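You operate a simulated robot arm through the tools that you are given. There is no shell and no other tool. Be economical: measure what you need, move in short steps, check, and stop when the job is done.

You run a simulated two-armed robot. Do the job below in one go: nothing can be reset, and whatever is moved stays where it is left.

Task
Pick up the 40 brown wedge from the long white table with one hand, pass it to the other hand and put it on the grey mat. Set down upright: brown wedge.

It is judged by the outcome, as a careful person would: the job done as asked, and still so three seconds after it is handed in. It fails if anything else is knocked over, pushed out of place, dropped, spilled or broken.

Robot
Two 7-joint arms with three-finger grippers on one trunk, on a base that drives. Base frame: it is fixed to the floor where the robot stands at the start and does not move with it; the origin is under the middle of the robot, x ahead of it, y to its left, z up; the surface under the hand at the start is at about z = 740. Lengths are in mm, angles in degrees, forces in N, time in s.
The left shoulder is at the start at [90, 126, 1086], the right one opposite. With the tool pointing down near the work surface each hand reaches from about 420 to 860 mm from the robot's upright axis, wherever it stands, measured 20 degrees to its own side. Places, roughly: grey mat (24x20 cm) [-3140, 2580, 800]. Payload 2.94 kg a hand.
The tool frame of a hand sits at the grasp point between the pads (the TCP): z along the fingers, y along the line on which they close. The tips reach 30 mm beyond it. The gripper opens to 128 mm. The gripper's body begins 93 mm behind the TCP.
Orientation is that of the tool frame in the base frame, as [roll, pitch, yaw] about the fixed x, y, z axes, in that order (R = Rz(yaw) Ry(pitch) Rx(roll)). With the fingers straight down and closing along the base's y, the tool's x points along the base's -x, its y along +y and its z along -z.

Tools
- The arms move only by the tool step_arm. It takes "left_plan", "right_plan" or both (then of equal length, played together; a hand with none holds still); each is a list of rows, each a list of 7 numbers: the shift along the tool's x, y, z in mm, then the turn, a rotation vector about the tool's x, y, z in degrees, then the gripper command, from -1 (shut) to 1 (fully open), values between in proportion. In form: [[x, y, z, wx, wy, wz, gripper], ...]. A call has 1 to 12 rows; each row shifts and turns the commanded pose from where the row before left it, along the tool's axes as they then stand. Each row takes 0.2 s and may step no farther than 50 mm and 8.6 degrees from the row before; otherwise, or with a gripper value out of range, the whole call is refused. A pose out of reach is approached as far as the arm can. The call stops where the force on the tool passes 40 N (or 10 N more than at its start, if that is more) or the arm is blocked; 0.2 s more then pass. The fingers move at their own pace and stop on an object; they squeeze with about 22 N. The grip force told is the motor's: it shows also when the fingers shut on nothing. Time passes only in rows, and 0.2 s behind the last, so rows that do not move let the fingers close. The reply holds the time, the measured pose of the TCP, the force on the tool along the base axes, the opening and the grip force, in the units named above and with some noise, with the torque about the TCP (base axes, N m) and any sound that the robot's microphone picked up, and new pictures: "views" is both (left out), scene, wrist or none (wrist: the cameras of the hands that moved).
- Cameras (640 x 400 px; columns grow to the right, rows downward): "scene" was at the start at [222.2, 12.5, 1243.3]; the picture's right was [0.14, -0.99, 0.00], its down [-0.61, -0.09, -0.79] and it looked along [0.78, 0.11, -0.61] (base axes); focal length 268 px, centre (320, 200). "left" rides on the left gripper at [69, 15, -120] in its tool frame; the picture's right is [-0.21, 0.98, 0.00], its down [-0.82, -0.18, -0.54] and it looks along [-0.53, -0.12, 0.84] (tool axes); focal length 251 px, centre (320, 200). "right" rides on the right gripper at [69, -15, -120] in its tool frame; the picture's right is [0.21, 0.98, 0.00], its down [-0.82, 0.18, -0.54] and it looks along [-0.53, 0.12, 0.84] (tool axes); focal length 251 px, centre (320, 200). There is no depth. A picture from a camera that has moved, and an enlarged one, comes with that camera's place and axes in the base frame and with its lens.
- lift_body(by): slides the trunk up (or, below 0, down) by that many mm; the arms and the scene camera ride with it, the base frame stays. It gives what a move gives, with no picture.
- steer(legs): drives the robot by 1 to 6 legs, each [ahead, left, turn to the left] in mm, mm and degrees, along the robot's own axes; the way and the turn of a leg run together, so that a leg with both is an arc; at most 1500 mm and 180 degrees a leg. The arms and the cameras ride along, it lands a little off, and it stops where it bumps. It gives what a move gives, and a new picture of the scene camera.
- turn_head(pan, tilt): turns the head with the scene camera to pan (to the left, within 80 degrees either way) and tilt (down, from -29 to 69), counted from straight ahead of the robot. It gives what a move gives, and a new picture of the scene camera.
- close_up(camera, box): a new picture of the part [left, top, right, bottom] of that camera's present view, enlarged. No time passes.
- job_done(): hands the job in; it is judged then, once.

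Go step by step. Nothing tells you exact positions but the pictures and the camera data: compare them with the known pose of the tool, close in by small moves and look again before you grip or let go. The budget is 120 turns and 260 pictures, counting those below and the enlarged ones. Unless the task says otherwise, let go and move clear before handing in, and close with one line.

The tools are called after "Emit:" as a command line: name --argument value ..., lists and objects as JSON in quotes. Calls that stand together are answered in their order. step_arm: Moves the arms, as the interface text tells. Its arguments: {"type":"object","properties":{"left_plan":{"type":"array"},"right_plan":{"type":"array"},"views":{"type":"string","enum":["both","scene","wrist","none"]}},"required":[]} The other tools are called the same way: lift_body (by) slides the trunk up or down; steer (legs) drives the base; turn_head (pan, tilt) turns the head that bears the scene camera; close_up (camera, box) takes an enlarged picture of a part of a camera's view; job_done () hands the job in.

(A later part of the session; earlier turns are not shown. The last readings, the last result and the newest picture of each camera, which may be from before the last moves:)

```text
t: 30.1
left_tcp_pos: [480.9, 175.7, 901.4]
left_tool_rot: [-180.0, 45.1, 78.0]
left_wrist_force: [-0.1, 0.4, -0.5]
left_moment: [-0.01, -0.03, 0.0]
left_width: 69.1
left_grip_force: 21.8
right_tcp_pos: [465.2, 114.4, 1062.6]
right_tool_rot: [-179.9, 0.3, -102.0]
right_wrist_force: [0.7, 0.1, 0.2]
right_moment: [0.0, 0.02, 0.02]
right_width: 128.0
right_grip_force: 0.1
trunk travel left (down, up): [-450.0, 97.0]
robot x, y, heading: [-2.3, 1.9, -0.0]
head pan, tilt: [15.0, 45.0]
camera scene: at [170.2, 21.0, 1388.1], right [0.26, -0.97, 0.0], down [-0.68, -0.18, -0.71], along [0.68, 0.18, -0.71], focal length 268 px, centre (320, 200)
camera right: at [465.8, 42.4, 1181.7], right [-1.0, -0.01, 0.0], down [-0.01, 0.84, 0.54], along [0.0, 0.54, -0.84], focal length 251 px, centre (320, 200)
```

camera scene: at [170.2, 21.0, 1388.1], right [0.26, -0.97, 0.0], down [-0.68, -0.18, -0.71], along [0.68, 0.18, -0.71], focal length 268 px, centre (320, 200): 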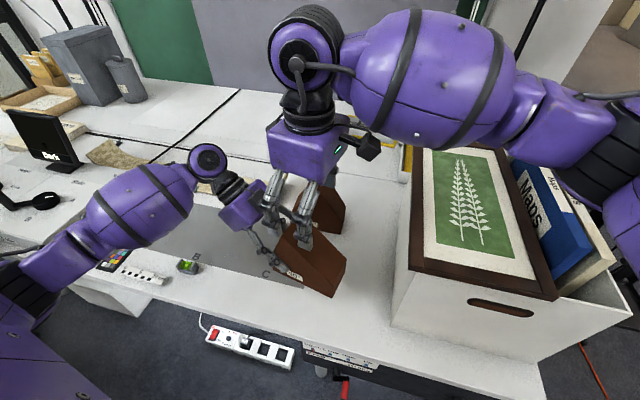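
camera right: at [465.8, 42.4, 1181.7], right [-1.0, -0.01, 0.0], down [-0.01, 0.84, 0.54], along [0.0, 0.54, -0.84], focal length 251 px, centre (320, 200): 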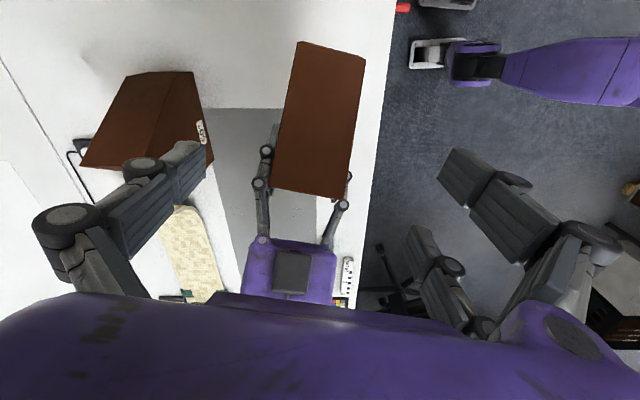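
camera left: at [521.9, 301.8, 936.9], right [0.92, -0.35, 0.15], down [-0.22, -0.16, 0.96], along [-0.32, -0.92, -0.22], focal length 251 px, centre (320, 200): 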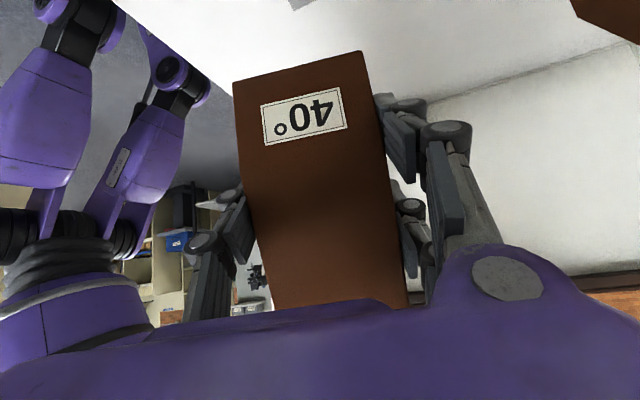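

The right-wrist view confirms the wedge is where I expected. I shift 2.5 mm to centre and descend 90 mm.

Emit:
step_arm --right_plan '[[0, -2.5, 22, 0, 0, 0, 1], [0, 0, 23, 0, 0, 0, 1], [0, 0, 23, 0, 0, 0, 1], [0, 0, 22, 0, 0, 0, 1], [0, 0, 0, 0, 0, 0, 1]]'

```text
t: 31.3
left_tcp_pos: [479.4, 175.9, 900.2]
left_tool_rot: [-180.0, 45.0, 78.0]
left_wrist_force: [-0.1, 0.1, -0.6]
left_moment: [-0.01, -0.03, 0.02]
left_width: 69.1
left_grip_force: 21.8
right_tcp_pos: [467.4, 114.8, 971.4]
right_tool_rot: [-179.9, 0.2, -102.1]
right_wrist_force: [0.1, 1.2, 0.6]
right_moment: [0.01, 0.01, 0.01]
right_width: 128.3
right_grip_force: 0.0
trunk travel left (down, up): [-450.0, 97.0]
robot x, y, heading: [-1.0, -2.2, -0.3]
head pan, tilt: [15.0, 45.0]
camera scene: at [170.0, 21.0, 1388.2], right [0.26, -0.97, 0.0], down [-0.68, -0.18, -0.71], along [0.68, 0.18, -0.71], focal length 268 px, centre (320, 200)
camera right: at [468.2, 42.1, 1090.3], right [-1.0, 0.0, 0.0], down [-0.01, 0.84, 0.54], along [0.0, 0.54, -0.84], focal length 251 px, centre (320, 200)
```

scene: 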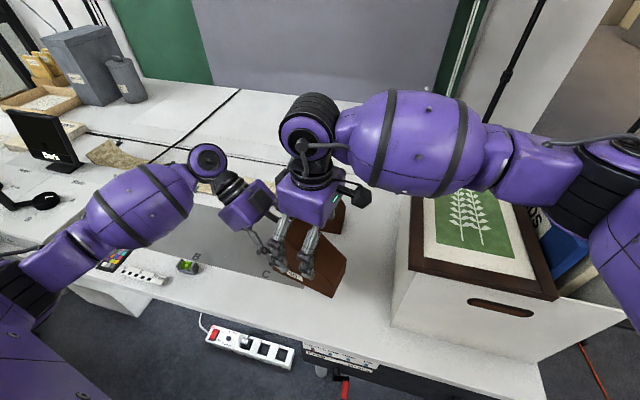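
right: 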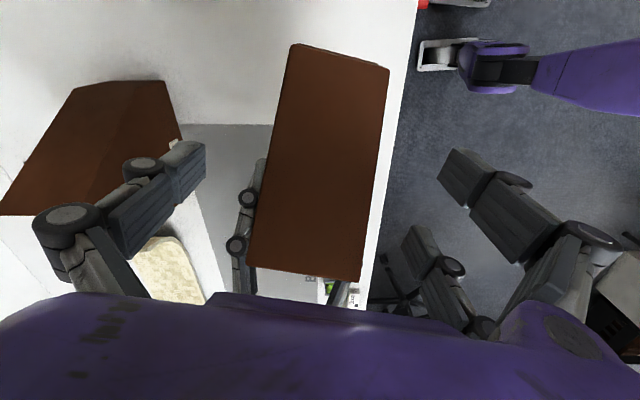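

Emit:
close_up --camera "scene" --box '[200, 140, 380, 310]'

```text
2.35 times, centred on (290, 225) of scene
camera zoom: at [170.0, 21.0, 1388.2], right [0.26, -0.97, 0.0], down [-0.68, -0.18, -0.71], along [0.68, 0.18, -0.71], focal length 632 px, centre (391, 141)
```

zoom: 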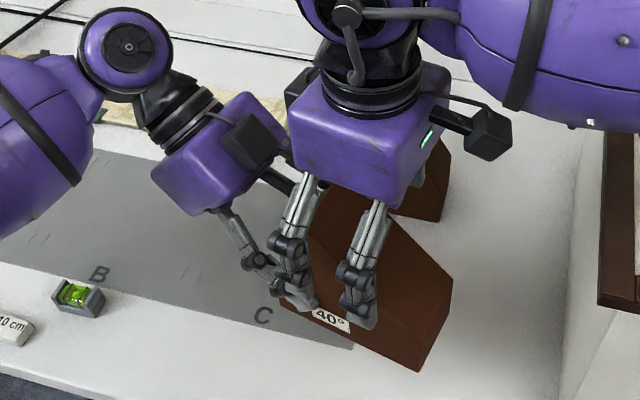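

The bodies have roughly 35 mm between them. I descend the last 40 mm slowly.

Emit:
step_arm --right_plan '[[0, 0, 10, 0, 0, 0, 1], [0, 0, 10, 0, 0, 0, 1], [0, 0, 10, 0, 0, 0, 1], [0, 0, 9, 0, 0, 0, 1], [0, 0, 0, 0, 0, 0, 1]]'

Emit:
close_up --camera "scene" --box '[200, 140, 380, 310]'

```text
t: 32.5
left_tcp_pos: [480.3, 176.1, 901.2]
left_tool_rot: [-179.9, 45.1, 77.9]
left_wrist_force: [0.0, -0.5, -0.5]
left_moment: [-0.01, -0.01, -0.01]
left_width: 69.0
left_grip_force: 21.8
right_tcp_pos: [468.2, 113.5, 931.2]
right_tool_rot: [-179.9, 0.2, -102.0]
right_wrist_force: [0.6, 0.6, 0.1]
right_moment: [0.01, 0.02, -0.01]
right_width: 128.2
right_grip_force: 0.1
trunk travel left (down, up): [-450.0, 97.0]
robot x, y, heading: [1.5, -0.4, 0.2]
head pan, tilt: [15.0, 45.0]
camera scene: at [170.1, 21.0, 1388.1], right [0.26, -0.97, 0.0], down [-0.68, -0.18, -0.71], along [0.68, 0.18, -0.71], focal length 268 px, centre (320, 200)
camera right: at [468.3, 41.9, 1052.0], right [-1.0, -0.01, 0.0], down [-0.01, 0.84, 0.54], along [0.0, 0.54, -0.84], focal length 251 px, centre (320, 200)
```

scene: 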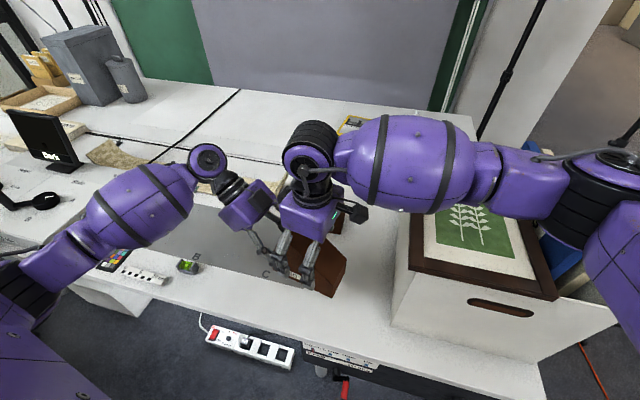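
right: 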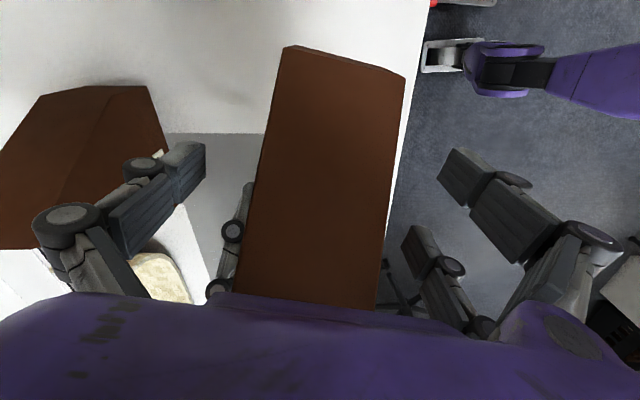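

```text
2.35 times, centred on (290, 225) of scene
camera zoom: at [170.1, 21.0, 1388.1], right [0.26, -0.97, 0.0], down [-0.68, -0.18, -0.71], along [0.68, 0.18, -0.71], focal length 632 px, centre (391, 141)
```

zoom: 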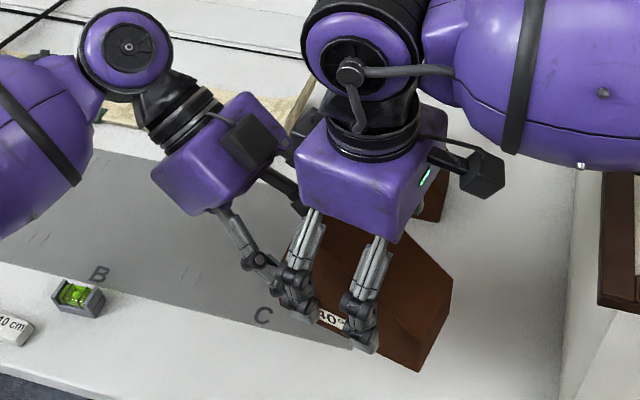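

The right fingers have no contact yet. I raise 4 mm for margin against the left fingertip and then close the right hand.

Emit:
step_arm --right_plan '[[0, 0, -4, 0, 0, 0, 1], [0, 0, 0, 0, 0, 0, -1], [0, 0, 0, 0, 0, 0, -1], [0, 0, 0, 0, 0, 0, -1], [0, 0, 0, 0, 0, 0, -1], [0, 0, 0, 0, 0, 0, -1]]'

Emit:
close_up --camera "scene" --box '[200, 140, 380, 310]'

```text
t: 33.9
left_tcp_pos: [481.3, 176.2, 901.5]
left_tool_rot: [180.0, 45.0, 78.0]
left_wrist_force: [8.3, -1.3, -5.4]
left_moment: [0.16, -0.04, 0.53]
left_width: 69.2
left_grip_force: 21.8
right_tcp_pos: [467.8, 114.4, 937.0]
right_tool_rot: [-180.0, 0.3, -101.9]
right_wrist_force: [-8.3, 0.9, 4.6]
right_moment: [0.2, 0.26, -0.01]
right_width: 69.5
right_grip_force: 21.6
trunk travel left (down, up): [-450.0, 97.0]
robot x, y, heading: [-0.2, 1.0, -0.1]
head pan, tilt: [15.0, 45.0]
camera scene: at [170.2, 21.1, 1388.1], right [0.26, -0.97, 0.0], down [-0.68, -0.18, -0.71], along [0.68, 0.18, -0.71], focal length 268 px, centre (320, 200)
camera right: at [468.0, 42.3, 1056.8], right [-1.0, -0.01, 0.0], down [-0.01, 0.84, 0.54], along [0.0, 0.54, -0.84], focal length 251 px, centre (320, 200)
```

scene: 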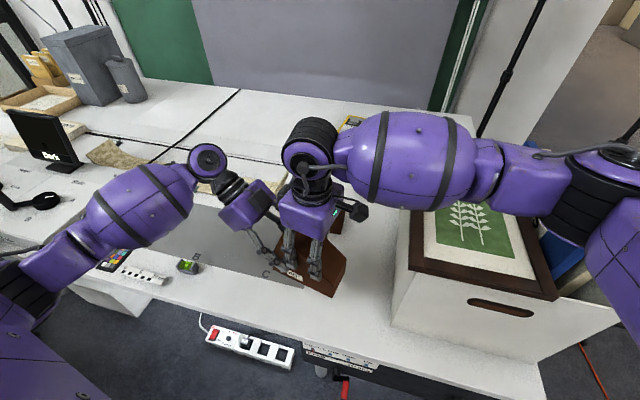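
right: 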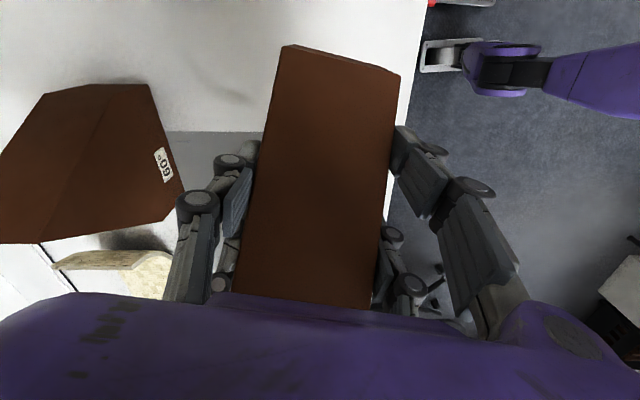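

```text
2.35 times, centred on (290, 225) of scene
camera zoom: at [170.2, 21.1, 1388.1], right [0.26, -0.97, 0.0], down [-0.68, -0.18, -0.71], along [0.68, 0.18, -0.71], focal length 632 px, centre (391, 141)
```

zoom: 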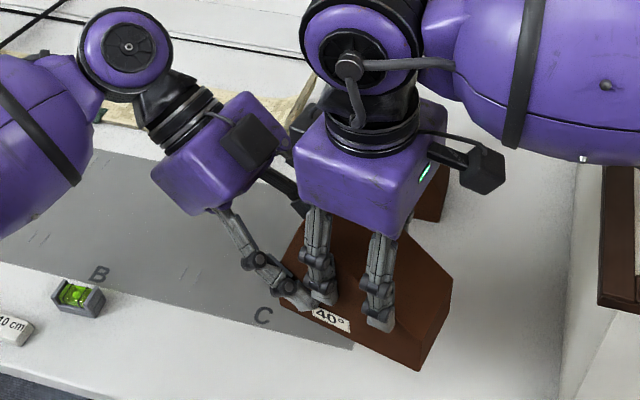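

Both hands hold the wedge. I open the left hand a little and check that the right one keeps it.

Emit:
step_arm --left_plan '[[0, 0, 0, 0, 0, 0, 0.2], [0, 0, 0, 0, 0, 0, 0.4], [0, 0, 0, 0, 0, 0, 0.5], [0, 0, 0, 0, 0, 0, 0.5]]' --right_plan '[[0, 0, 0, 0, 0, 0, -1], [0, 0, 0, 0, 0, 0, -1], [0, 0, 0, 0, 0, 0, -1], [0, 0, 0, 0, 0, 0, -1]]'

```text
t: 34.9
left_tcp_pos: [480.7, 176.6, 900.4]
left_tool_rot: [179.9, 45.1, 78.0]
left_wrist_force: [-1.1, 0.0, -0.2]
left_moment: [0.0, -0.02, 0.01]
left_width: 96.1
left_grip_force: 0.0
right_tcp_pos: [467.9, 114.5, 937.2]
right_tool_rot: [-179.9, 0.3, -102.1]
right_wrist_force: [-0.5, -0.4, -0.3]
right_moment: [0.02, -0.01, 0.02]
right_width: 69.1
right_grip_force: 21.7
trunk travel left (down, up): [-450.0, 97.0]
robot x, y, heading: [-1.2, -0.2, 0.0]
head pan, tilt: [15.0, 45.0]
camera scene: at [170.2, 21.1, 1388.1], right [0.26, -0.97, 0.0], down [-0.68, -0.18, -0.71], along [0.68, 0.18, -0.71], focal length 268 px, centre (320, 200)
camera right: at [468.4, 42.0, 1056.6], right [-1.0, -0.01, 0.0], down [-0.01, 0.84, 0.54], along [0.0, 0.54, -0.84], focal length 251 px, centre (320, 200)
camera left: at [521.7, 302.6, 936.7], right [0.92, -0.35, 0.15], down [-0.22, -0.16, 0.96], along [-0.31, -0.92, -0.22], focal length 251 px, centre (320, 200)
```

scene: 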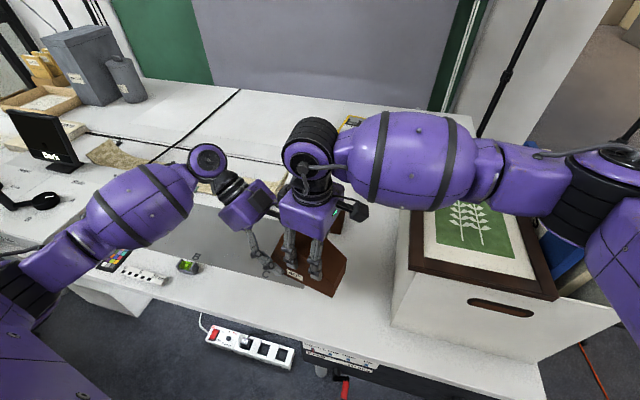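
right: 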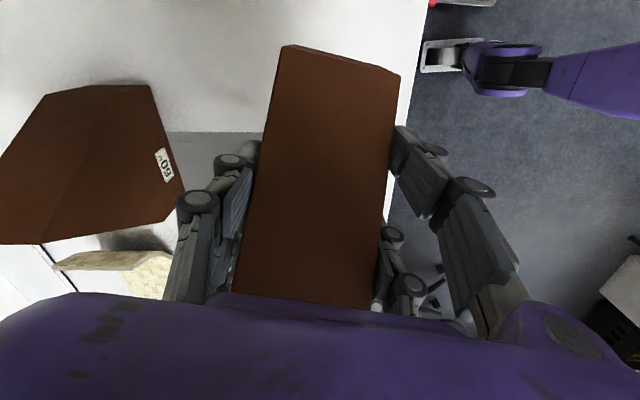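
left: 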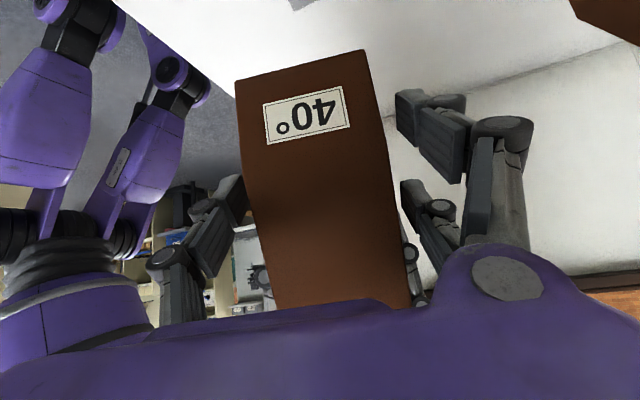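

The right hand holds it alone and firmly. I withdraw the left hand along its approach.

Emit:
step_arm --left_plan '[[0, 0, -25, 0, 0, 0, 0.5], [0, 0, -35, 0, 0, 0, 0.5], [0, 0, -40, 0, 0, 0, 0.5], [0, 0, -40, 0, 0, 0, 0.5], [0, 0, -40, 0, 0, 0, 0.5], [0, 0, 0, 0, 0, 0, 0.5]]' --views "scene"

Emit:
lift_body --by 60

Emit:
turn_head --pan 0 --tilt 30

```text
t: 36.3
left_tcp_pos: [506.5, 301.2, 1028.5]
left_tool_rot: [-180.0, 45.0, 78.0]
left_wrist_force: [0.1, 0.1, 0.1]
left_moment: [0.03, 0.0, 0.01]
left_width: 96.2
left_grip_force: 0.1
right_tcp_pos: [468.7, 112.6, 937.1]
right_tool_rot: [-179.9, 0.2, -102.0]
right_wrist_force: [-0.8, -0.2, -0.6]
right_moment: [-0.05, -0.02, 0.0]
right_width: 69.2
right_grip_force: 22.1
trunk travel left (down, up): [-450.0, 97.0]
robot x, y, heading: [0.8, 1.3, -0.0]
head pan, tilt: [15.0, 45.0]
camera scene: at [170.2, 20.9, 1388.1], right [0.26, -0.97, 0.0], down [-0.68, -0.18, -0.71], along [0.68, 0.18, -0.71], focal length 268 px, centre (320, 200)
```

scene: 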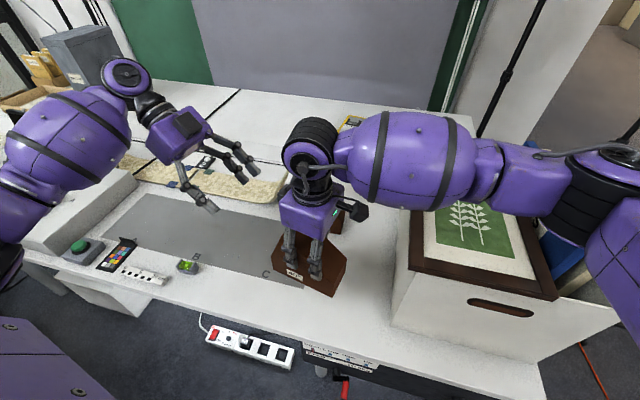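

```text
t: 37.3
left_tcp_pos: [507.0, 301.4, 1087.8]
left_tool_rot: [-179.8, 45.0, 78.2]
left_wrist_force: [-0.4, -0.4, -0.4]
left_moment: [-0.07, 0.02, -0.04]
left_width: 95.8
left_grip_force: 0.1
right_tcp_pos: [468.5, 113.2, 994.2]
right_tool_rot: [180.0, 0.2, -102.2]
right_wrist_force: [0.3, -0.6, -0.7]
right_moment: [-0.02, 0.01, 0.01]
right_width: 69.0
right_grip_force: 21.3
trunk travel left (down, up): [-510.0, 37.0]
robot x, y, heading: [1.9, -2.7, 0.0]
head pan, tilt: [15.0, 45.0]
```

```text
t: 38.0
left_tcp_pos: [505.6, 301.9, 1088.4]
left_tool_rot: [-179.9, 45.0, 78.0]
left_wrist_force: [-0.3, -0.4, 0.6]
left_moment: [0.0, -0.02, 0.01]
left_width: 95.9
left_grip_force: 0.1
right_tcp_pos: [468.3, 114.2, 996.3]
right_tool_rot: [-179.9, 0.3, -102.1]
right_wrist_force: [-0.6, -0.1, -0.2]
right_moment: [-0.02, 0.02, 0.01]
right_width: 69.0
right_grip_force: 22.4
trunk travel left (down, up): [-510.0, 37.0]
robot x, y, heading: [-2.9, -0.4, -0.1]
head pan, tilt: [0.0, 30.0]
camera scene: at [137.9, 0.1, 1482.0], right [0.0, -1.0, 0.0], down [-0.5, 0.0, -0.87], along [0.87, 0.0, -0.5], focal length 268 px, centre (320, 200)
```

scene: 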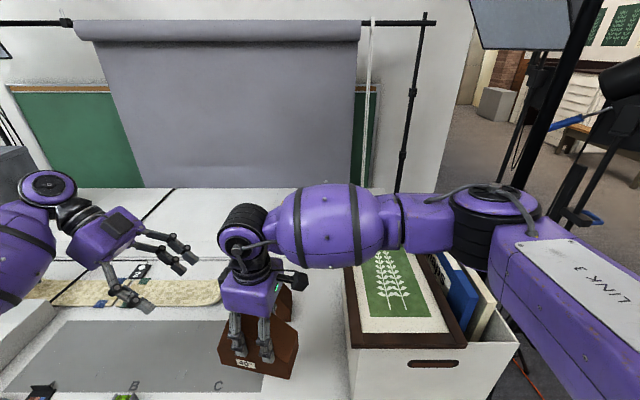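

Before driving I survey the room on both sides.

Emit:
turn_head --pan 80 --tilt 25

Emit:
turn_head --pan -80 --tilt 25

```text
t: 39.6
left_tcp_pos: [506.7, 300.6, 1089.7]
left_tool_rot: [-180.0, 45.0, 78.0]
left_wrist_force: [-0.5, -0.1, 0.0]
left_moment: [0.05, -0.01, -0.03]
left_width: 96.0
left_grip_force: 0.1
right_tcp_pos: [469.3, 112.9, 997.3]
right_tool_rot: [-179.9, 0.3, -102.1]
right_wrist_force: [0.8, 1.0, -1.0]
right_moment: [0.0, -0.05, 0.01]
right_width: 69.1
right_grip_force: 22.0
trunk travel left (down, up): [-510.0, 37.0]
robot x, y, heading: [0.8, -1.4, -0.1]
head pan, tilt: [80.0, 25.0]
camera scene: at [63.7, 90.7, 1490.1], right [0.98, -0.17, 0.0], down [-0.07, -0.42, -0.91], along [0.16, 0.89, -0.42], focal length 268 px, centre (320, 200)
```

scene: 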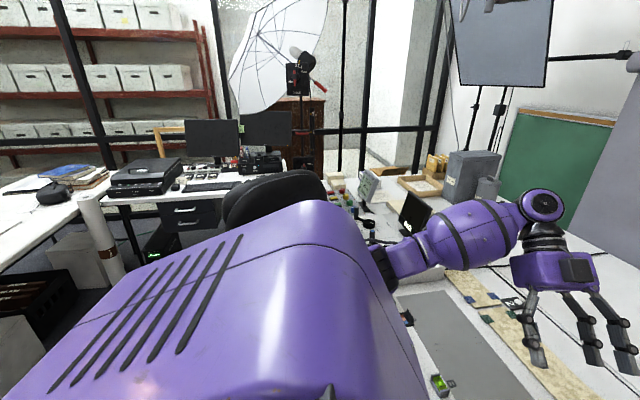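

```text
t: 42.0
left_tcp_pos: [506.7, 301.8, 1088.6]
left_tool_rot: [180.0, 45.0, 78.0]
left_wrist_force: [0.2, 0.0, 0.8]
left_moment: [-0.02, -0.01, -0.03]
left_width: 95.8
left_grip_force: 0.0
right_tcp_pos: [468.0, 115.2, 996.2]
right_tool_rot: [-180.0, 0.3, -102.1]
right_wrist_force: [-0.9, 0.7, -0.3]
right_moment: [-0.01, 0.02, 0.04]
right_width: 69.2
right_grip_force: 22.6
trunk travel left (down, up): [-510.0, 37.0]
robot x, y, heading: [-2.7, -2.9, 0.1]
head pan, tilt: [-80.0, 25.0]
camera scene: at [63.6, -90.7, 1490.1], right [-0.98, -0.17, 0.0], down [-0.07, 0.42, -0.91], along [0.16, -0.89, -0.42], focal length 268 px, centre (320, 200)
```

scene: 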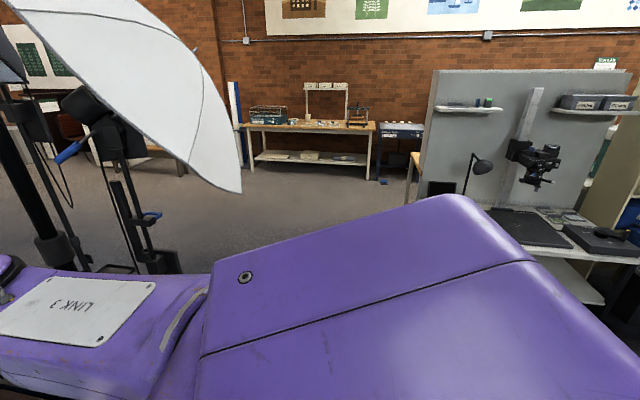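

The area behind me is unseen, so I back up modestly, straight and away from the table, then look around.

Emit:
steer --legs '[[-350, 0, 0]]'

Emit:
turn_head --pan 80 --tilt 25

```text
t: 44.3
left_tcp_pos: [155.3, 301.2, 1089.0]
left_tool_rot: [-179.9, 45.0, 77.8]
left_wrist_force: [0.4, 0.5, -0.6]
left_moment: [0.01, 0.01, -0.02]
left_width: 95.8
left_grip_force: 0.0
right_tcp_pos: [117.1, 112.8, 996.6]
right_tool_rot: [-179.9, 0.3, -102.3]
right_wrist_force: [-0.1, -1.0, 0.3]
right_moment: [-0.05, 0.04, 0.02]
right_width: 69.3
right_grip_force: 21.7
trunk travel left (down, up): [-510.0, 37.0]
robot x, y, heading: [-353.0, 2.0, -0.3]
head pan, tilt: [-80.0, 25.0]
camera scene: at [-289.3, -90.3, 1490.0], right [-0.99, -0.17, 0.0], down [-0.07, 0.42, -0.91], along [0.15, -0.89, -0.42], focal length 268 px, centre (320, 200)
```

scene: 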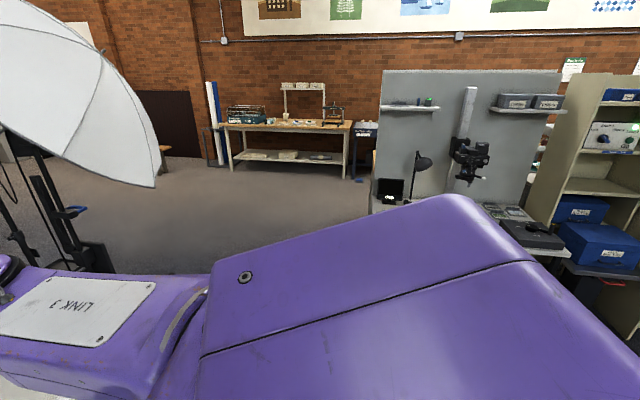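

```text
t: 46.8
left_tcp_pos: [155.1, 300.6, 1088.6]
left_tool_rot: [179.9, 45.0, 77.8]
left_wrist_force: [-0.1, 0.1, 0.3]
left_moment: [0.02, -0.04, -0.04]
left_width: 96.1
left_grip_force: 0.1
right_tcp_pos: [116.0, 112.5, 995.9]
right_tool_rot: [-179.9, 0.3, -102.4]
right_wrist_force: [-0.2, -0.9, -0.6]
right_moment: [0.01, 0.03, 0.01]
right_width: 69.2
right_grip_force: 22.1
trunk travel left (down, up): [-510.0, 37.0]
robot x, y, heading: [-353.8, 2.4, -0.4]
head pan, tilt: [80.0, 25.0]
camera scene: at [-288.9, 91.1, 1490.1], right [0.98, -0.18, 0.0], down [-0.08, -0.42, -0.91], along [0.16, 0.89, -0.42], focal length 268 px, centre (320, 200)
```

scene: 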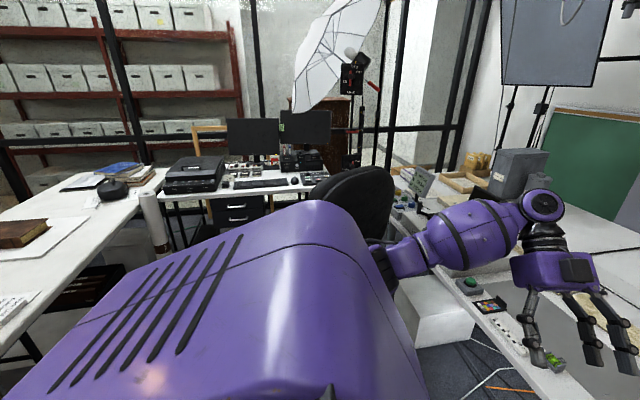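

Clear on both sides within my arm radius. I turn 90° left on the spot to see toward the mat.

Emit:
steer --legs '[[0, 0, 90]]'

Emit:
turn_head --pan 45 --tilt 15

```text
t: 51.0
left_tcp_pos: [-640.5, 515.3, 1088.6]
left_tool_rot: [179.9, 45.0, 166.4]
left_wrist_force: [-0.3, -0.5, 0.8]
left_moment: [0.02, -0.01, 0.0]
left_width: 95.9
left_grip_force: 0.1
right_tcp_pos: [-454.9, 471.6, 996.7]
right_tool_rot: [-179.9, 0.3, -13.7]
right_wrist_force: [-0.4, 0.8, -0.3]
right_moment: [-0.04, 0.0, -0.04]
right_width: 69.2
right_grip_force: 21.5
trunk travel left (down, up): [-510.0, 37.0]
robot x, y, heading: [-350.9, 1.3, 88.2]
head pan, tilt: [80.0, 25.0]
camera scene: at [-441.1, 65.9, 1490.1], right [0.2, 0.98, 0.0], down [0.41, -0.08, -0.91], along [-0.89, 0.18, -0.42], focal length 268 px, centre (320, 200)
```

scene: 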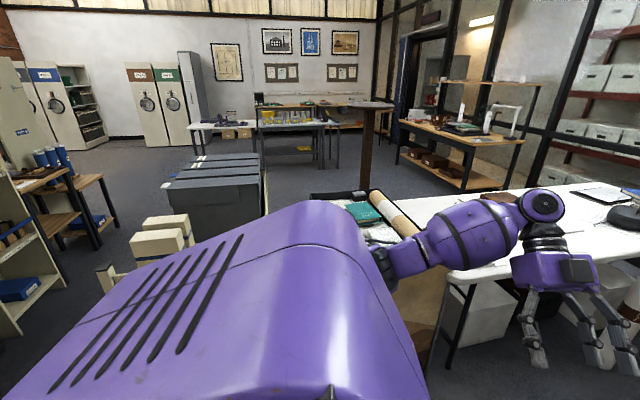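

```text
t: 52.0
left_tcp_pos: [-640.6, 514.4, 1089.1]
left_tool_rot: [180.0, 44.9, 166.5]
left_wrist_force: [0.1, 0.7, 0.2]
left_moment: [-0.02, 0.02, -0.01]
left_width: 96.0
left_grip_force: 0.1
right_tcp_pos: [-454.2, 472.0, 996.0]
right_tool_rot: [-180.0, 0.2, -13.8]
right_wrist_force: [-0.6, -0.4, -0.5]
right_moment: [0.0, 0.01, -0.01]
right_width: 69.0
right_grip_force: 22.5
trunk travel left (down, up): [-510.0, 37.0]
robot x, y, heading: [-351.6, -1.2, 88.4]
head pan, tilt: [45.0, 15.0]
camera scene: at [-415.1, 115.2, 1506.3], right [0.73, 0.69, 0.0], down [0.18, -0.19, -0.97], along [-0.66, 0.7, -0.26], focal length 268 px, centre (320, 200)
```

scene: 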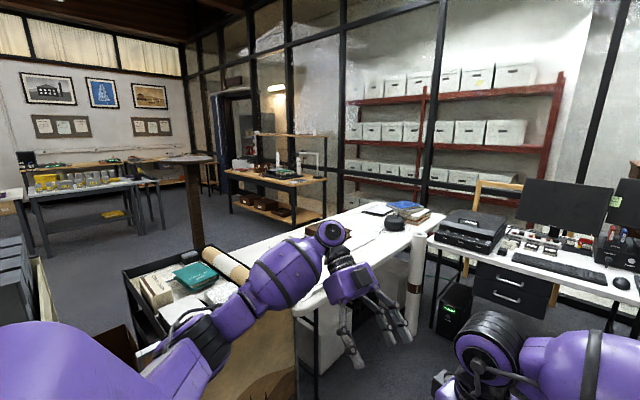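

The mat should project to about (299, 180), which is the wooden bench with a small shelf near the back wall. I enlarge that.

Emit:
close_up --camera "scene" --box '[210, 110, 350, 240]'

Emit:
turn_head --pan 60 --tilt 35

```text
3.08 times, centred on (280, 175) of scene
camera zoom: at [-415.1, 115.2, 1506.3], right [0.73, 0.69, 0.0], down [0.18, -0.19, -0.97], along [-0.66, 0.7, -0.26], focal length 826 px, centre (443, 277)
```

zoom: 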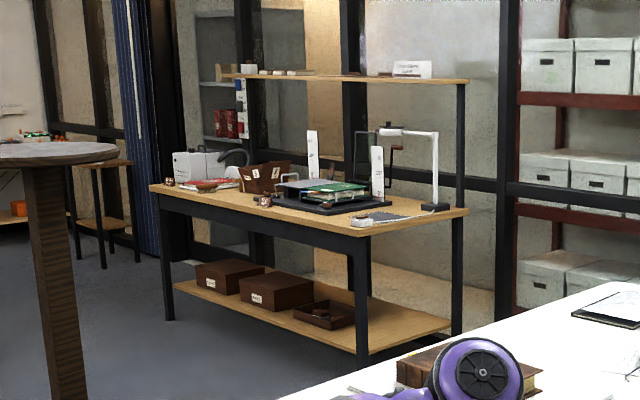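

```text
t: 52.8
left_tcp_pos: [-640.9, 515.3, 1088.7]
left_tool_rot: [179.9, 45.0, 166.4]
left_wrist_force: [0.0, -0.7, 0.1]
left_moment: [0.03, -0.02, 0.03]
left_width: 96.3
left_grip_force: 0.0
right_tcp_pos: [-452.2, 472.1, 996.1]
right_tool_rot: [-179.8, 0.3, -13.6]
right_wrist_force: [-0.2, -0.2, -0.2]
right_moment: [0.0, -0.02, 0.02]
right_width: 69.3
right_grip_force: 22.0
trunk travel left (down, up): [-510.0, 37.0]
robot x, y, heading: [-355.2, -2.6, 88.3]
head pan, tilt: [60.0, 35.0]
camera scene: at [-425.8, 93.6, 1474.4], right [0.52, 0.85, 0.0], down [0.49, -0.3, -0.82], along [-0.7, 0.43, -0.57], focal length 268 px, centre (320, 200)
```

scene: 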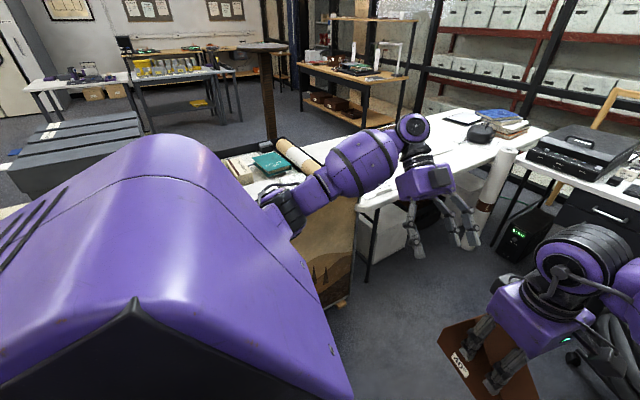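

The mat lies on the wooden bench at about x −2900…−4600, y 2300…2950, near its right end. The way there passes the white table, a crate and the grey cabinets. I turn further to see that passage directly.

Emit:
steer --legs '[[0, 0, 70]]'

Emit:
turn_head --pan 0 --tilt 25

```text
t: 56.2
left_tcp_pos: [-936.8, -82.3, 1088.3]
left_tool_rot: [180.0, 45.1, -124.8]
left_wrist_force: [-0.6, 0.9, 0.0]
left_moment: [0.0, -0.02, 0.03]
left_width: 96.2
left_grip_force: 0.0
right_tcp_pos: [-828.4, 76.7, 996.2]
right_tool_rot: [-179.9, 0.3, 55.2]
right_wrist_force: [-0.3, 0.3, -0.8]
right_moment: [-0.01, -0.01, 0.01]
right_width: 69.3
right_grip_force: 22.4
trunk travel left (down, up): [-510.0, 37.0]
robot x, y, heading: [-356.3, -2.5, 157.3]
head pan, tilt: [60.0, 35.0]
camera scene: at [-465.4, -34.5, 1474.3], right [-0.6, 0.8, 0.0], down [0.46, 0.35, -0.82], along [-0.65, -0.5, -0.57], focal length 268 px, centre (320, 200)
```

scene: 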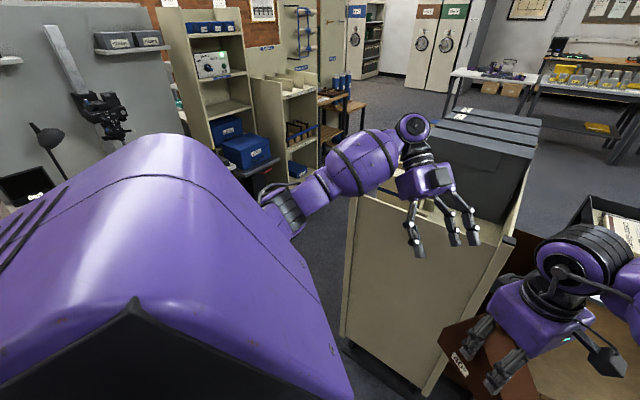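

```text
t: 57.5
left_tcp_pos: [-937.9, -80.7, 1088.8]
left_tool_rot: [-180.0, 45.1, -124.8]
left_wrist_force: [0.2, -0.5, 0.2]
left_moment: [0.02, -0.01, 0.03]
left_width: 95.9
left_grip_force: 0.0
right_tcp_pos: [-831.0, 77.8, 996.9]
right_tool_rot: [-179.9, 0.3, 55.2]
right_wrist_force: [0.4, -0.3, -1.4]
right_moment: [0.01, 0.01, 0.03]
right_width: 68.9
right_grip_force: 21.3
trunk travel left (down, up): [-510.0, 37.0]
robot x, y, heading: [-354.7, -2.2, 156.9]
head pan, tilt: [0.0, 25.0]
camera scene: at [-480.2, 54.3, 1490.0], right [0.39, 0.92, 0.0], down [0.39, -0.16, -0.91], along [-0.84, 0.35, -0.42], focal length 268 px, centre (320, 200)
```

scene: 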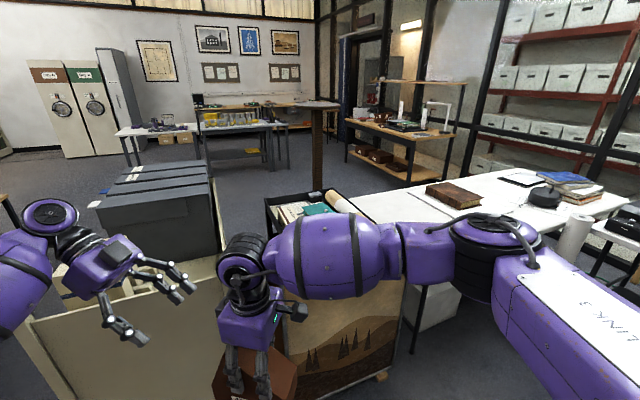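

A long beige cart (x −1180…−2480, y −400…60) and a crate next to it block the direct line. To their south there is a corridor about 1.3 m wide, y −400…−1700. I'll drive through it at y ≈ −900 and then go round the cabinets to the bench.

Emit:
steer --legs '[[0, 0, 23.1], [0, 900, 0]]'

Emit:
turn_head --pan 35 --tilt 30

```text
t: 66.9
left_tcp_pos: [-862.0, -1189.0, 1089.7]
left_tool_rot: [180.0, 45.1, -102.4]
left_wrist_force: [0.0, 0.0, 0.6]
left_moment: [0.01, 0.01, -0.01]
left_width: 96.1
left_grip_force: 0.0
right_tcp_pos: [-823.4, -1002.3, 996.4]
right_tool_rot: [-179.9, 0.3, 77.4]
right_wrist_force: [-0.1, 0.6, -0.9]
right_moment: [0.0, 0.01, 0.01]
right_width: 69.2
right_grip_force: 21.8
trunk travel left (down, up): [-510.0, 37.0]
robot x, y, heading: [-350.6, -890.4, 179.6]
head pan, tilt: [0.0, 25.0]
camera scene: at [-491.0, -890.4, 1490.1], right [0.01, 1.0, 0.0], down [0.42, 0.0, -0.91], along [-0.91, 0.01, -0.42], focal length 268 px, centre (320, 200)
```

scene: 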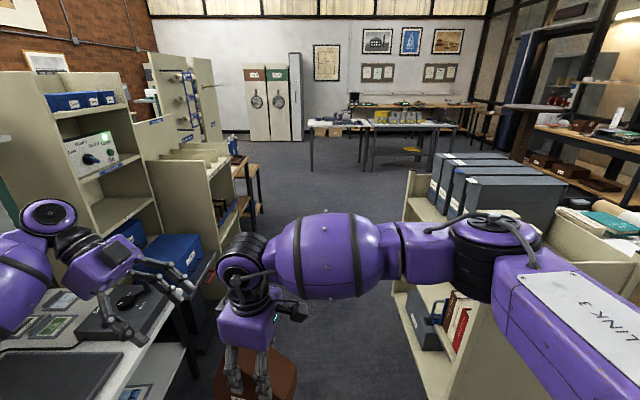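

```text
t: 67.9
left_tcp_pos: [-861.7, -1188.6, 1088.1]
left_tool_rot: [-179.9, 44.9, -102.5]
left_wrist_force: [-0.7, -0.2, 0.1]
left_moment: [-0.03, -0.02, -0.02]
left_width: 96.1
left_grip_force: 0.1
right_tcp_pos: [-821.4, -1001.6, 997.0]
right_tool_rot: [-179.9, 0.3, 77.4]
right_wrist_force: [0.0, -0.7, 0.0]
right_moment: [0.02, 0.03, 0.01]
right_width: 69.1
right_grip_force: 21.8
trunk travel left (down, up): [-510.0, 37.0]
robot x, y, heading: [-353.3, -886.6, 179.5]
head pan, tilt: [35.0, 30.0]
camera scene: at [-473.4, -942.4, 1482.1], right [-0.57, 0.82, 0.0], down [0.41, 0.28, -0.87], along [-0.71, -0.49, -0.5], focal length 268 px, centre (320, 200)
```

scene: 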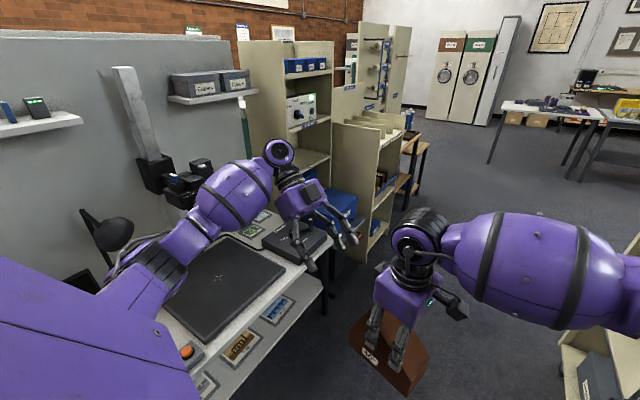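

The corridor is clear and my left arm passes above the desk. I move 50 mm right and advance 1400 mm.

Emit:
steer --legs '[[0, -50, 0.4], [1400, 0, 0]]'

Emit:
turn_head --pan -40 --tilt 30

```text
t: 75.6
left_tcp_pos: [-2264.4, -1122.7, 1088.0]
left_tool_rot: [179.9, 45.0, -103.0]
left_wrist_force: [0.2, 1.2, 0.0]
left_moment: [0.0, -0.03, 0.02]
left_width: 96.1
left_grip_force: 0.0
right_tcp_pos: [-2223.9, -935.4, 996.0]
right_tool_rot: [-179.8, 0.2, 76.9]
right_wrist_force: [0.2, -0.3, -1.0]
right_moment: [0.0, -0.02, 0.04]
right_width: 69.3
right_grip_force: 22.0
trunk travel left (down, up): [-510.0, 37.0]
robot x, y, heading: [-1759.2, -828.2, 179.2]
head pan, tilt: [35.0, 30.0]
camera scene: at [-1873.8, -879.6, 1482.1], right [-0.56, 0.83, 0.0], down [0.41, 0.28, -0.87], along [-0.72, -0.49, -0.5], focal length 268 px, centre (320, 200)
```

scene: 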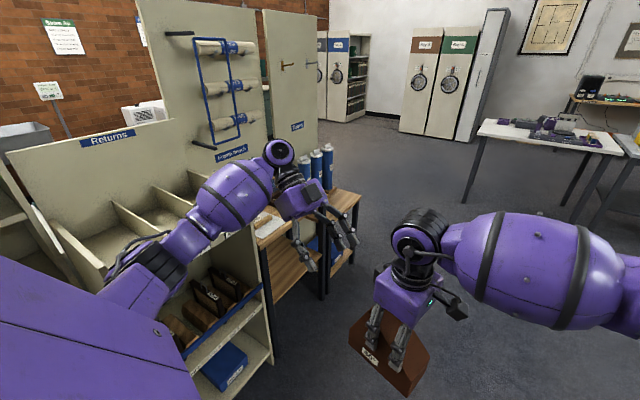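

```text
t: 77.1
left_tcp_pos: [-2264.5, -1122.9, 1089.2]
left_tool_rot: [-180.0, 45.0, -102.8]
left_wrist_force: [0.1, 0.2, 0.2]
left_moment: [0.0, -0.05, 0.0]
left_width: 95.9
left_grip_force: 0.0
right_tcp_pos: [-2224.3, -936.2, 996.6]
right_tool_rot: [-179.8, 0.3, 76.9]
right_wrist_force: [-0.4, -0.5, -0.7]
right_moment: [0.01, 0.01, 0.0]
right_width: 69.5
right_grip_force: 22.4
trunk travel left (down, up): [-510.0, 37.0]
robot x, y, heading: [-1750.3, -827.6, 179.1]
head pan, tilt: [-40.0, 30.0]
camera scene: at [-1867.4, -769.8, 1482.1], right [0.65, 0.76, 0.0], down [0.38, -0.33, -0.87], along [-0.65, 0.57, -0.5], focal length 268 px, centre (320, 200)
```

scene: 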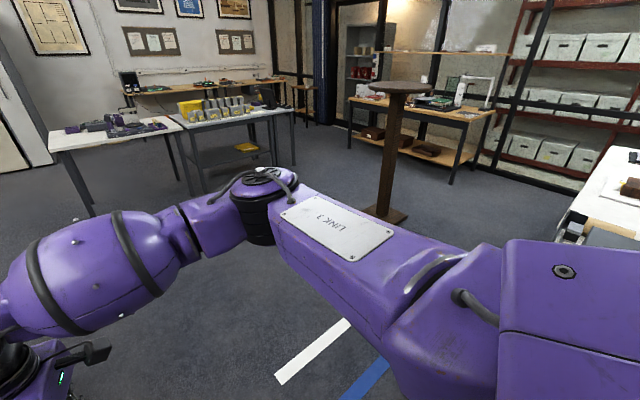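

The stand is at about (−3184, 1255), 1180 tall. The floor ahead of the cart is clear, so I advance 900 mm, turn to face the bench (heading 90°) and look.

Emit:
steer --legs '[[900, 0, 0], [0, 0, -89]]'

Emit:
turn_head --pan -30 --tilt 35

Emit:
turn_head --pan 20 --tilt 25

```text
t: 85.6
left_tcp_pos: [-2955.7, -306.4, 1088.4]
left_tool_rot: [180.0, 45.0, 167.7]
left_wrist_force: [0.4, 0.8, -0.3]
left_moment: [0.01, -0.01, -0.02]
left_width: 96.0
left_grip_force: 0.1
right_tcp_pos: [-2768.8, -345.8, 997.0]
right_tool_rot: [-179.9, 0.3, -12.5]
right_wrist_force: [0.5, 0.4, -0.3]
right_moment: [-0.02, -0.01, 0.01]
right_width: 68.9
right_grip_force: 21.9
trunk travel left (down, up): [-510.0, 37.0]
robot x, y, heading: [-2658.5, -815.6, 89.7]
head pan, tilt: [-40.0, 30.0]
camera scene: at [-2597.4, -699.7, 1482.1], right [0.76, -0.65, 0.0], down [-0.32, -0.38, -0.87], along [0.56, 0.66, -0.5], focal length 268 px, centre (320, 200)
```

scene: 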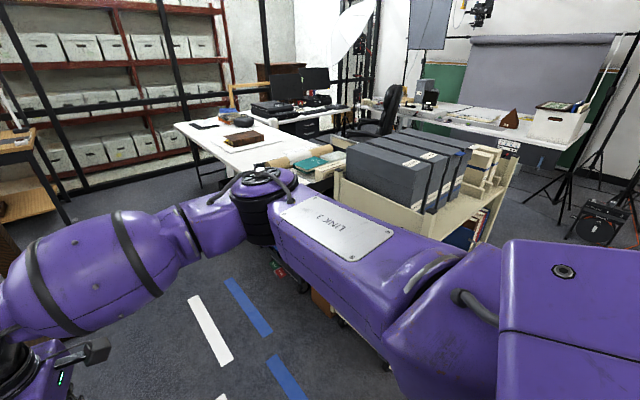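

```text
t: 86.3
left_tcp_pos: [-2955.5, -306.0, 1089.1]
left_tool_rot: [-180.0, 45.0, 167.7]
left_wrist_force: [-0.3, -0.3, 0.3]
left_moment: [-0.01, -0.05, 0.03]
left_width: 95.9
left_grip_force: 0.1
right_tcp_pos: [-2768.2, -345.3, 997.8]
right_tool_rot: [-179.9, 0.3, -12.5]
right_wrist_force: [1.6, -0.1, 0.1]
right_moment: [0.06, -0.02, 0.02]
right_width: 69.3
right_grip_force: 21.7
trunk travel left (down, up): [-510.0, 37.0]
robot x, y, heading: [-2654.9, -815.6, 89.8]
head pan, tilt: [-30.0, 35.0]
camera scene: at [-2611.4, -692.7, 1474.3], right [0.86, -0.51, 0.0], down [-0.29, -0.49, -0.82], along [0.41, 0.71, -0.57], focal length 268 px, centre (320, 200)
```

scene: 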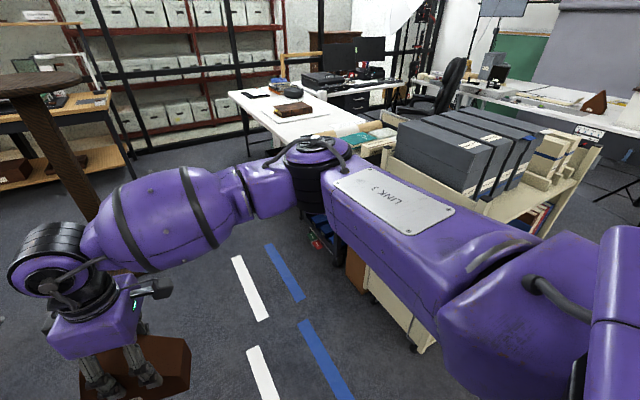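

```text
t: 87.5
left_tcp_pos: [-2956.0, -306.6, 1088.1]
left_tool_rot: [180.0, 45.0, 167.7]
left_wrist_force: [0.7, -0.2, 0.1]
left_moment: [0.03, 0.01, 0.0]
left_width: 96.2
left_grip_force: 0.2
right_tcp_pos: [-2770.2, -347.1, 996.4]
right_tool_rot: [-179.8, 0.3, -12.5]
right_wrist_force: [0.3, -0.1, -0.3]
right_moment: [0.01, 0.02, 0.02]
right_width: 68.8
right_grip_force: 22.1
trunk travel left (down, up): [-510.0, 37.0]
robot x, y, heading: [-2656.6, -814.8, 89.6]
head pan, tilt: [20.0, 25.0]
camera scene: at [-2686.9, -681.9, 1490.0], right [0.94, 0.34, 0.0], down [0.14, -0.4, -0.91], along [-0.3, 0.85, -0.42], focal length 268 px, centre (320, 200)
```

scene: 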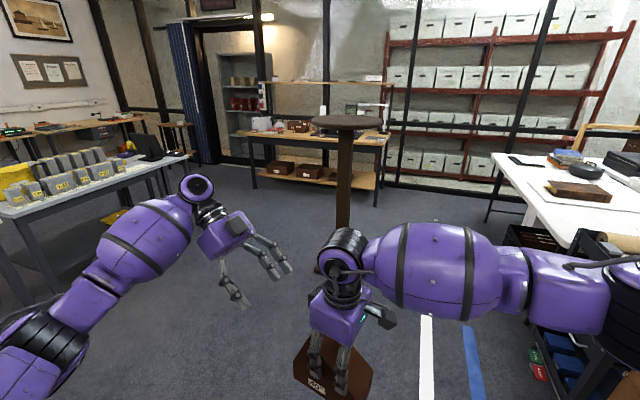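

The gap right of the stand is tight, but left of it there is a 1.3 m lane at x ≈ −4150. I go left 1490 mm and then forward, and look again.

Emit:
steer --legs '[[0, 1490, 0.4], [1000, 0, 0]]'

Emit:
turn_head --pan -15 --tilt 25

```text
t: 105.6
left_tcp_pos: [-4462.6, 685.7, 1089.2]
left_tool_rot: [180.0, 45.0, 168.2]
left_wrist_force: [0.3, 0.1, -0.2]
left_moment: [-0.02, 0.0, -0.02]
left_width: 96.0
left_grip_force: 0.1
right_tcp_pos: [-4276.0, 649.1, 997.0]
right_tool_rot: [-179.9, 0.3, -11.8]
right_wrist_force: [-0.5, 0.9, -0.8]
right_moment: [0.0, 0.01, 0.01]
right_width: 69.5
right_grip_force: 21.7
trunk travel left (down, up): [-510.0, 37.0]
robot x, y, heading: [-4163.0, 180.9, 90.3]
head pan, tilt: [20.0, 25.0]
camera scene: at [-4191.9, 313.4, 1490.1], right [0.94, 0.35, 0.0], down [0.15, -0.4, -0.91], along [-0.31, 0.85, -0.42], focal length 268 px, centre (320, 200)
```

scene: 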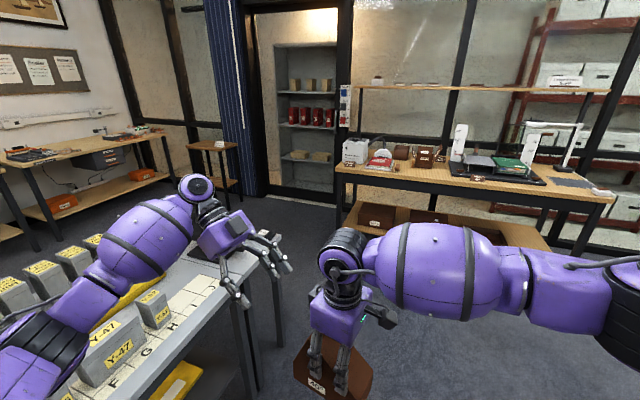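

```text
t: 106.6
left_tcp_pos: [-4464.2, 685.6, 1088.7]
left_tool_rot: [-179.9, 44.9, 168.2]
left_wrist_force: [0.2, 0.8, 0.3]
left_moment: [0.0, 0.02, 0.01]
left_width: 95.9
left_grip_force: 0.1
right_tcp_pos: [-4277.0, 647.6, 995.8]
right_tool_rot: [-179.9, 0.4, -11.9]
right_wrist_force: [0.4, -1.3, -0.8]
right_moment: [0.01, -0.02, 0.0]
right_width: 69.1
right_grip_force: 22.3
trunk travel left (down, up): [-510.0, 37.0]
robot x, y, heading: [-4159.9, 178.7, 90.1]
head pan, tilt: [-15.0, 25.0]
camera scene: at [-4136.7, 316.2, 1490.1], right [0.97, -0.25, 0.0], down [-0.11, -0.41, -0.91], along [0.23, 0.88, -0.42], focal length 268 px, centre (320, 200)
```

scene: 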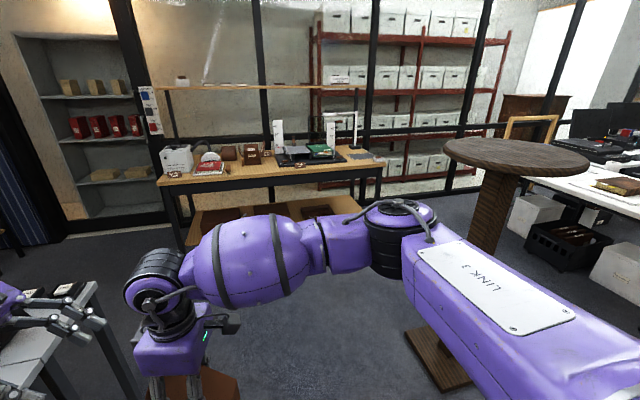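

Still clear. I drive forward to y ≈ 1790, past the stand, and look again before sliding right.

Emit:
steer --legs '[[1450, 0, 0], [160, 0, 0]]'

Emit:
turn_head --pan -50 --tilt 30

```text
t: 114.8
left_tcp_pos: [-4528.1, 2280.8, 1089.2]
left_tool_rot: [180.0, 45.0, 170.6]
left_wrist_force: [0.6, 0.7, -1.0]
left_moment: [-0.01, -0.02, 0.0]
left_width: 96.0
left_grip_force: 0.1
right_tcp_pos: [-4341.1, 2251.3, 996.8]
right_tool_rot: [180.0, 0.2, -9.6]
right_wrist_force: [0.0, -0.2, -0.3]
right_moment: [-0.02, 0.03, 0.02]
right_width: 69.4
right_grip_force: 22.3
trunk travel left (down, up): [-510.0, 37.0]
robot x, y, heading: [-4207.4, 1784.9, 92.7]
head pan, tilt: [-15.0, 25.0]
camera scene: at [-4185.8, 1924.8, 1490.2], right [0.98, -0.21, 0.0], down [-0.09, -0.41, -0.91], along [0.19, 0.89, -0.42], focal length 268 px, centre (320, 200)
```

scene: 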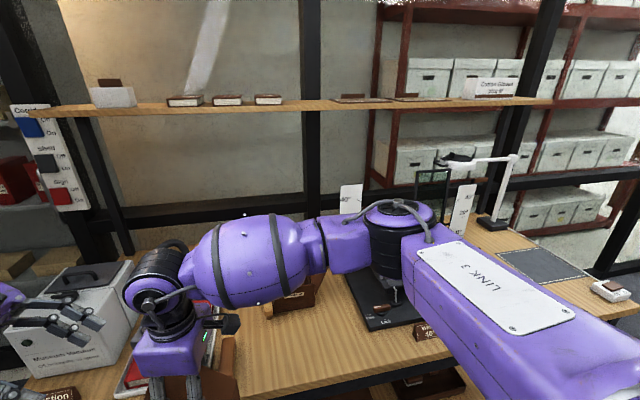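

```text
t: 115.8
left_tcp_pos: [-4527.7, 2281.2, 1089.5]
left_tool_rot: [-180.0, 45.0, 170.6]
left_wrist_force: [-0.1, -0.3, -0.2]
left_moment: [-0.03, 0.01, 0.0]
left_width: 95.8
left_grip_force: 0.0
right_tcp_pos: [-4339.7, 2251.9, 996.1]
right_tool_rot: [-179.9, 0.3, -9.6]
right_wrist_force: [-0.5, -0.5, -0.1]
right_moment: [-0.01, -0.03, 0.01]
right_width: 69.3
right_grip_force: 21.9
trunk travel left (down, up): [-510.0, 37.0]
robot x, y, heading: [-4205.3, 1788.7, 92.5]
head pan, tilt: [-50.0, 30.0]
camera scene: at [-4139.2, 1896.8, 1482.1], right [0.68, -0.74, 0.0], down [-0.37, -0.34, -0.87], along [0.64, 0.59, -0.5], focal length 268 px, centre (320, 200)
```

scene: 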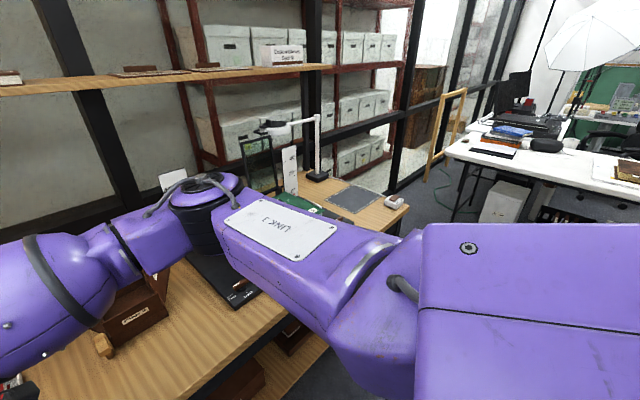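

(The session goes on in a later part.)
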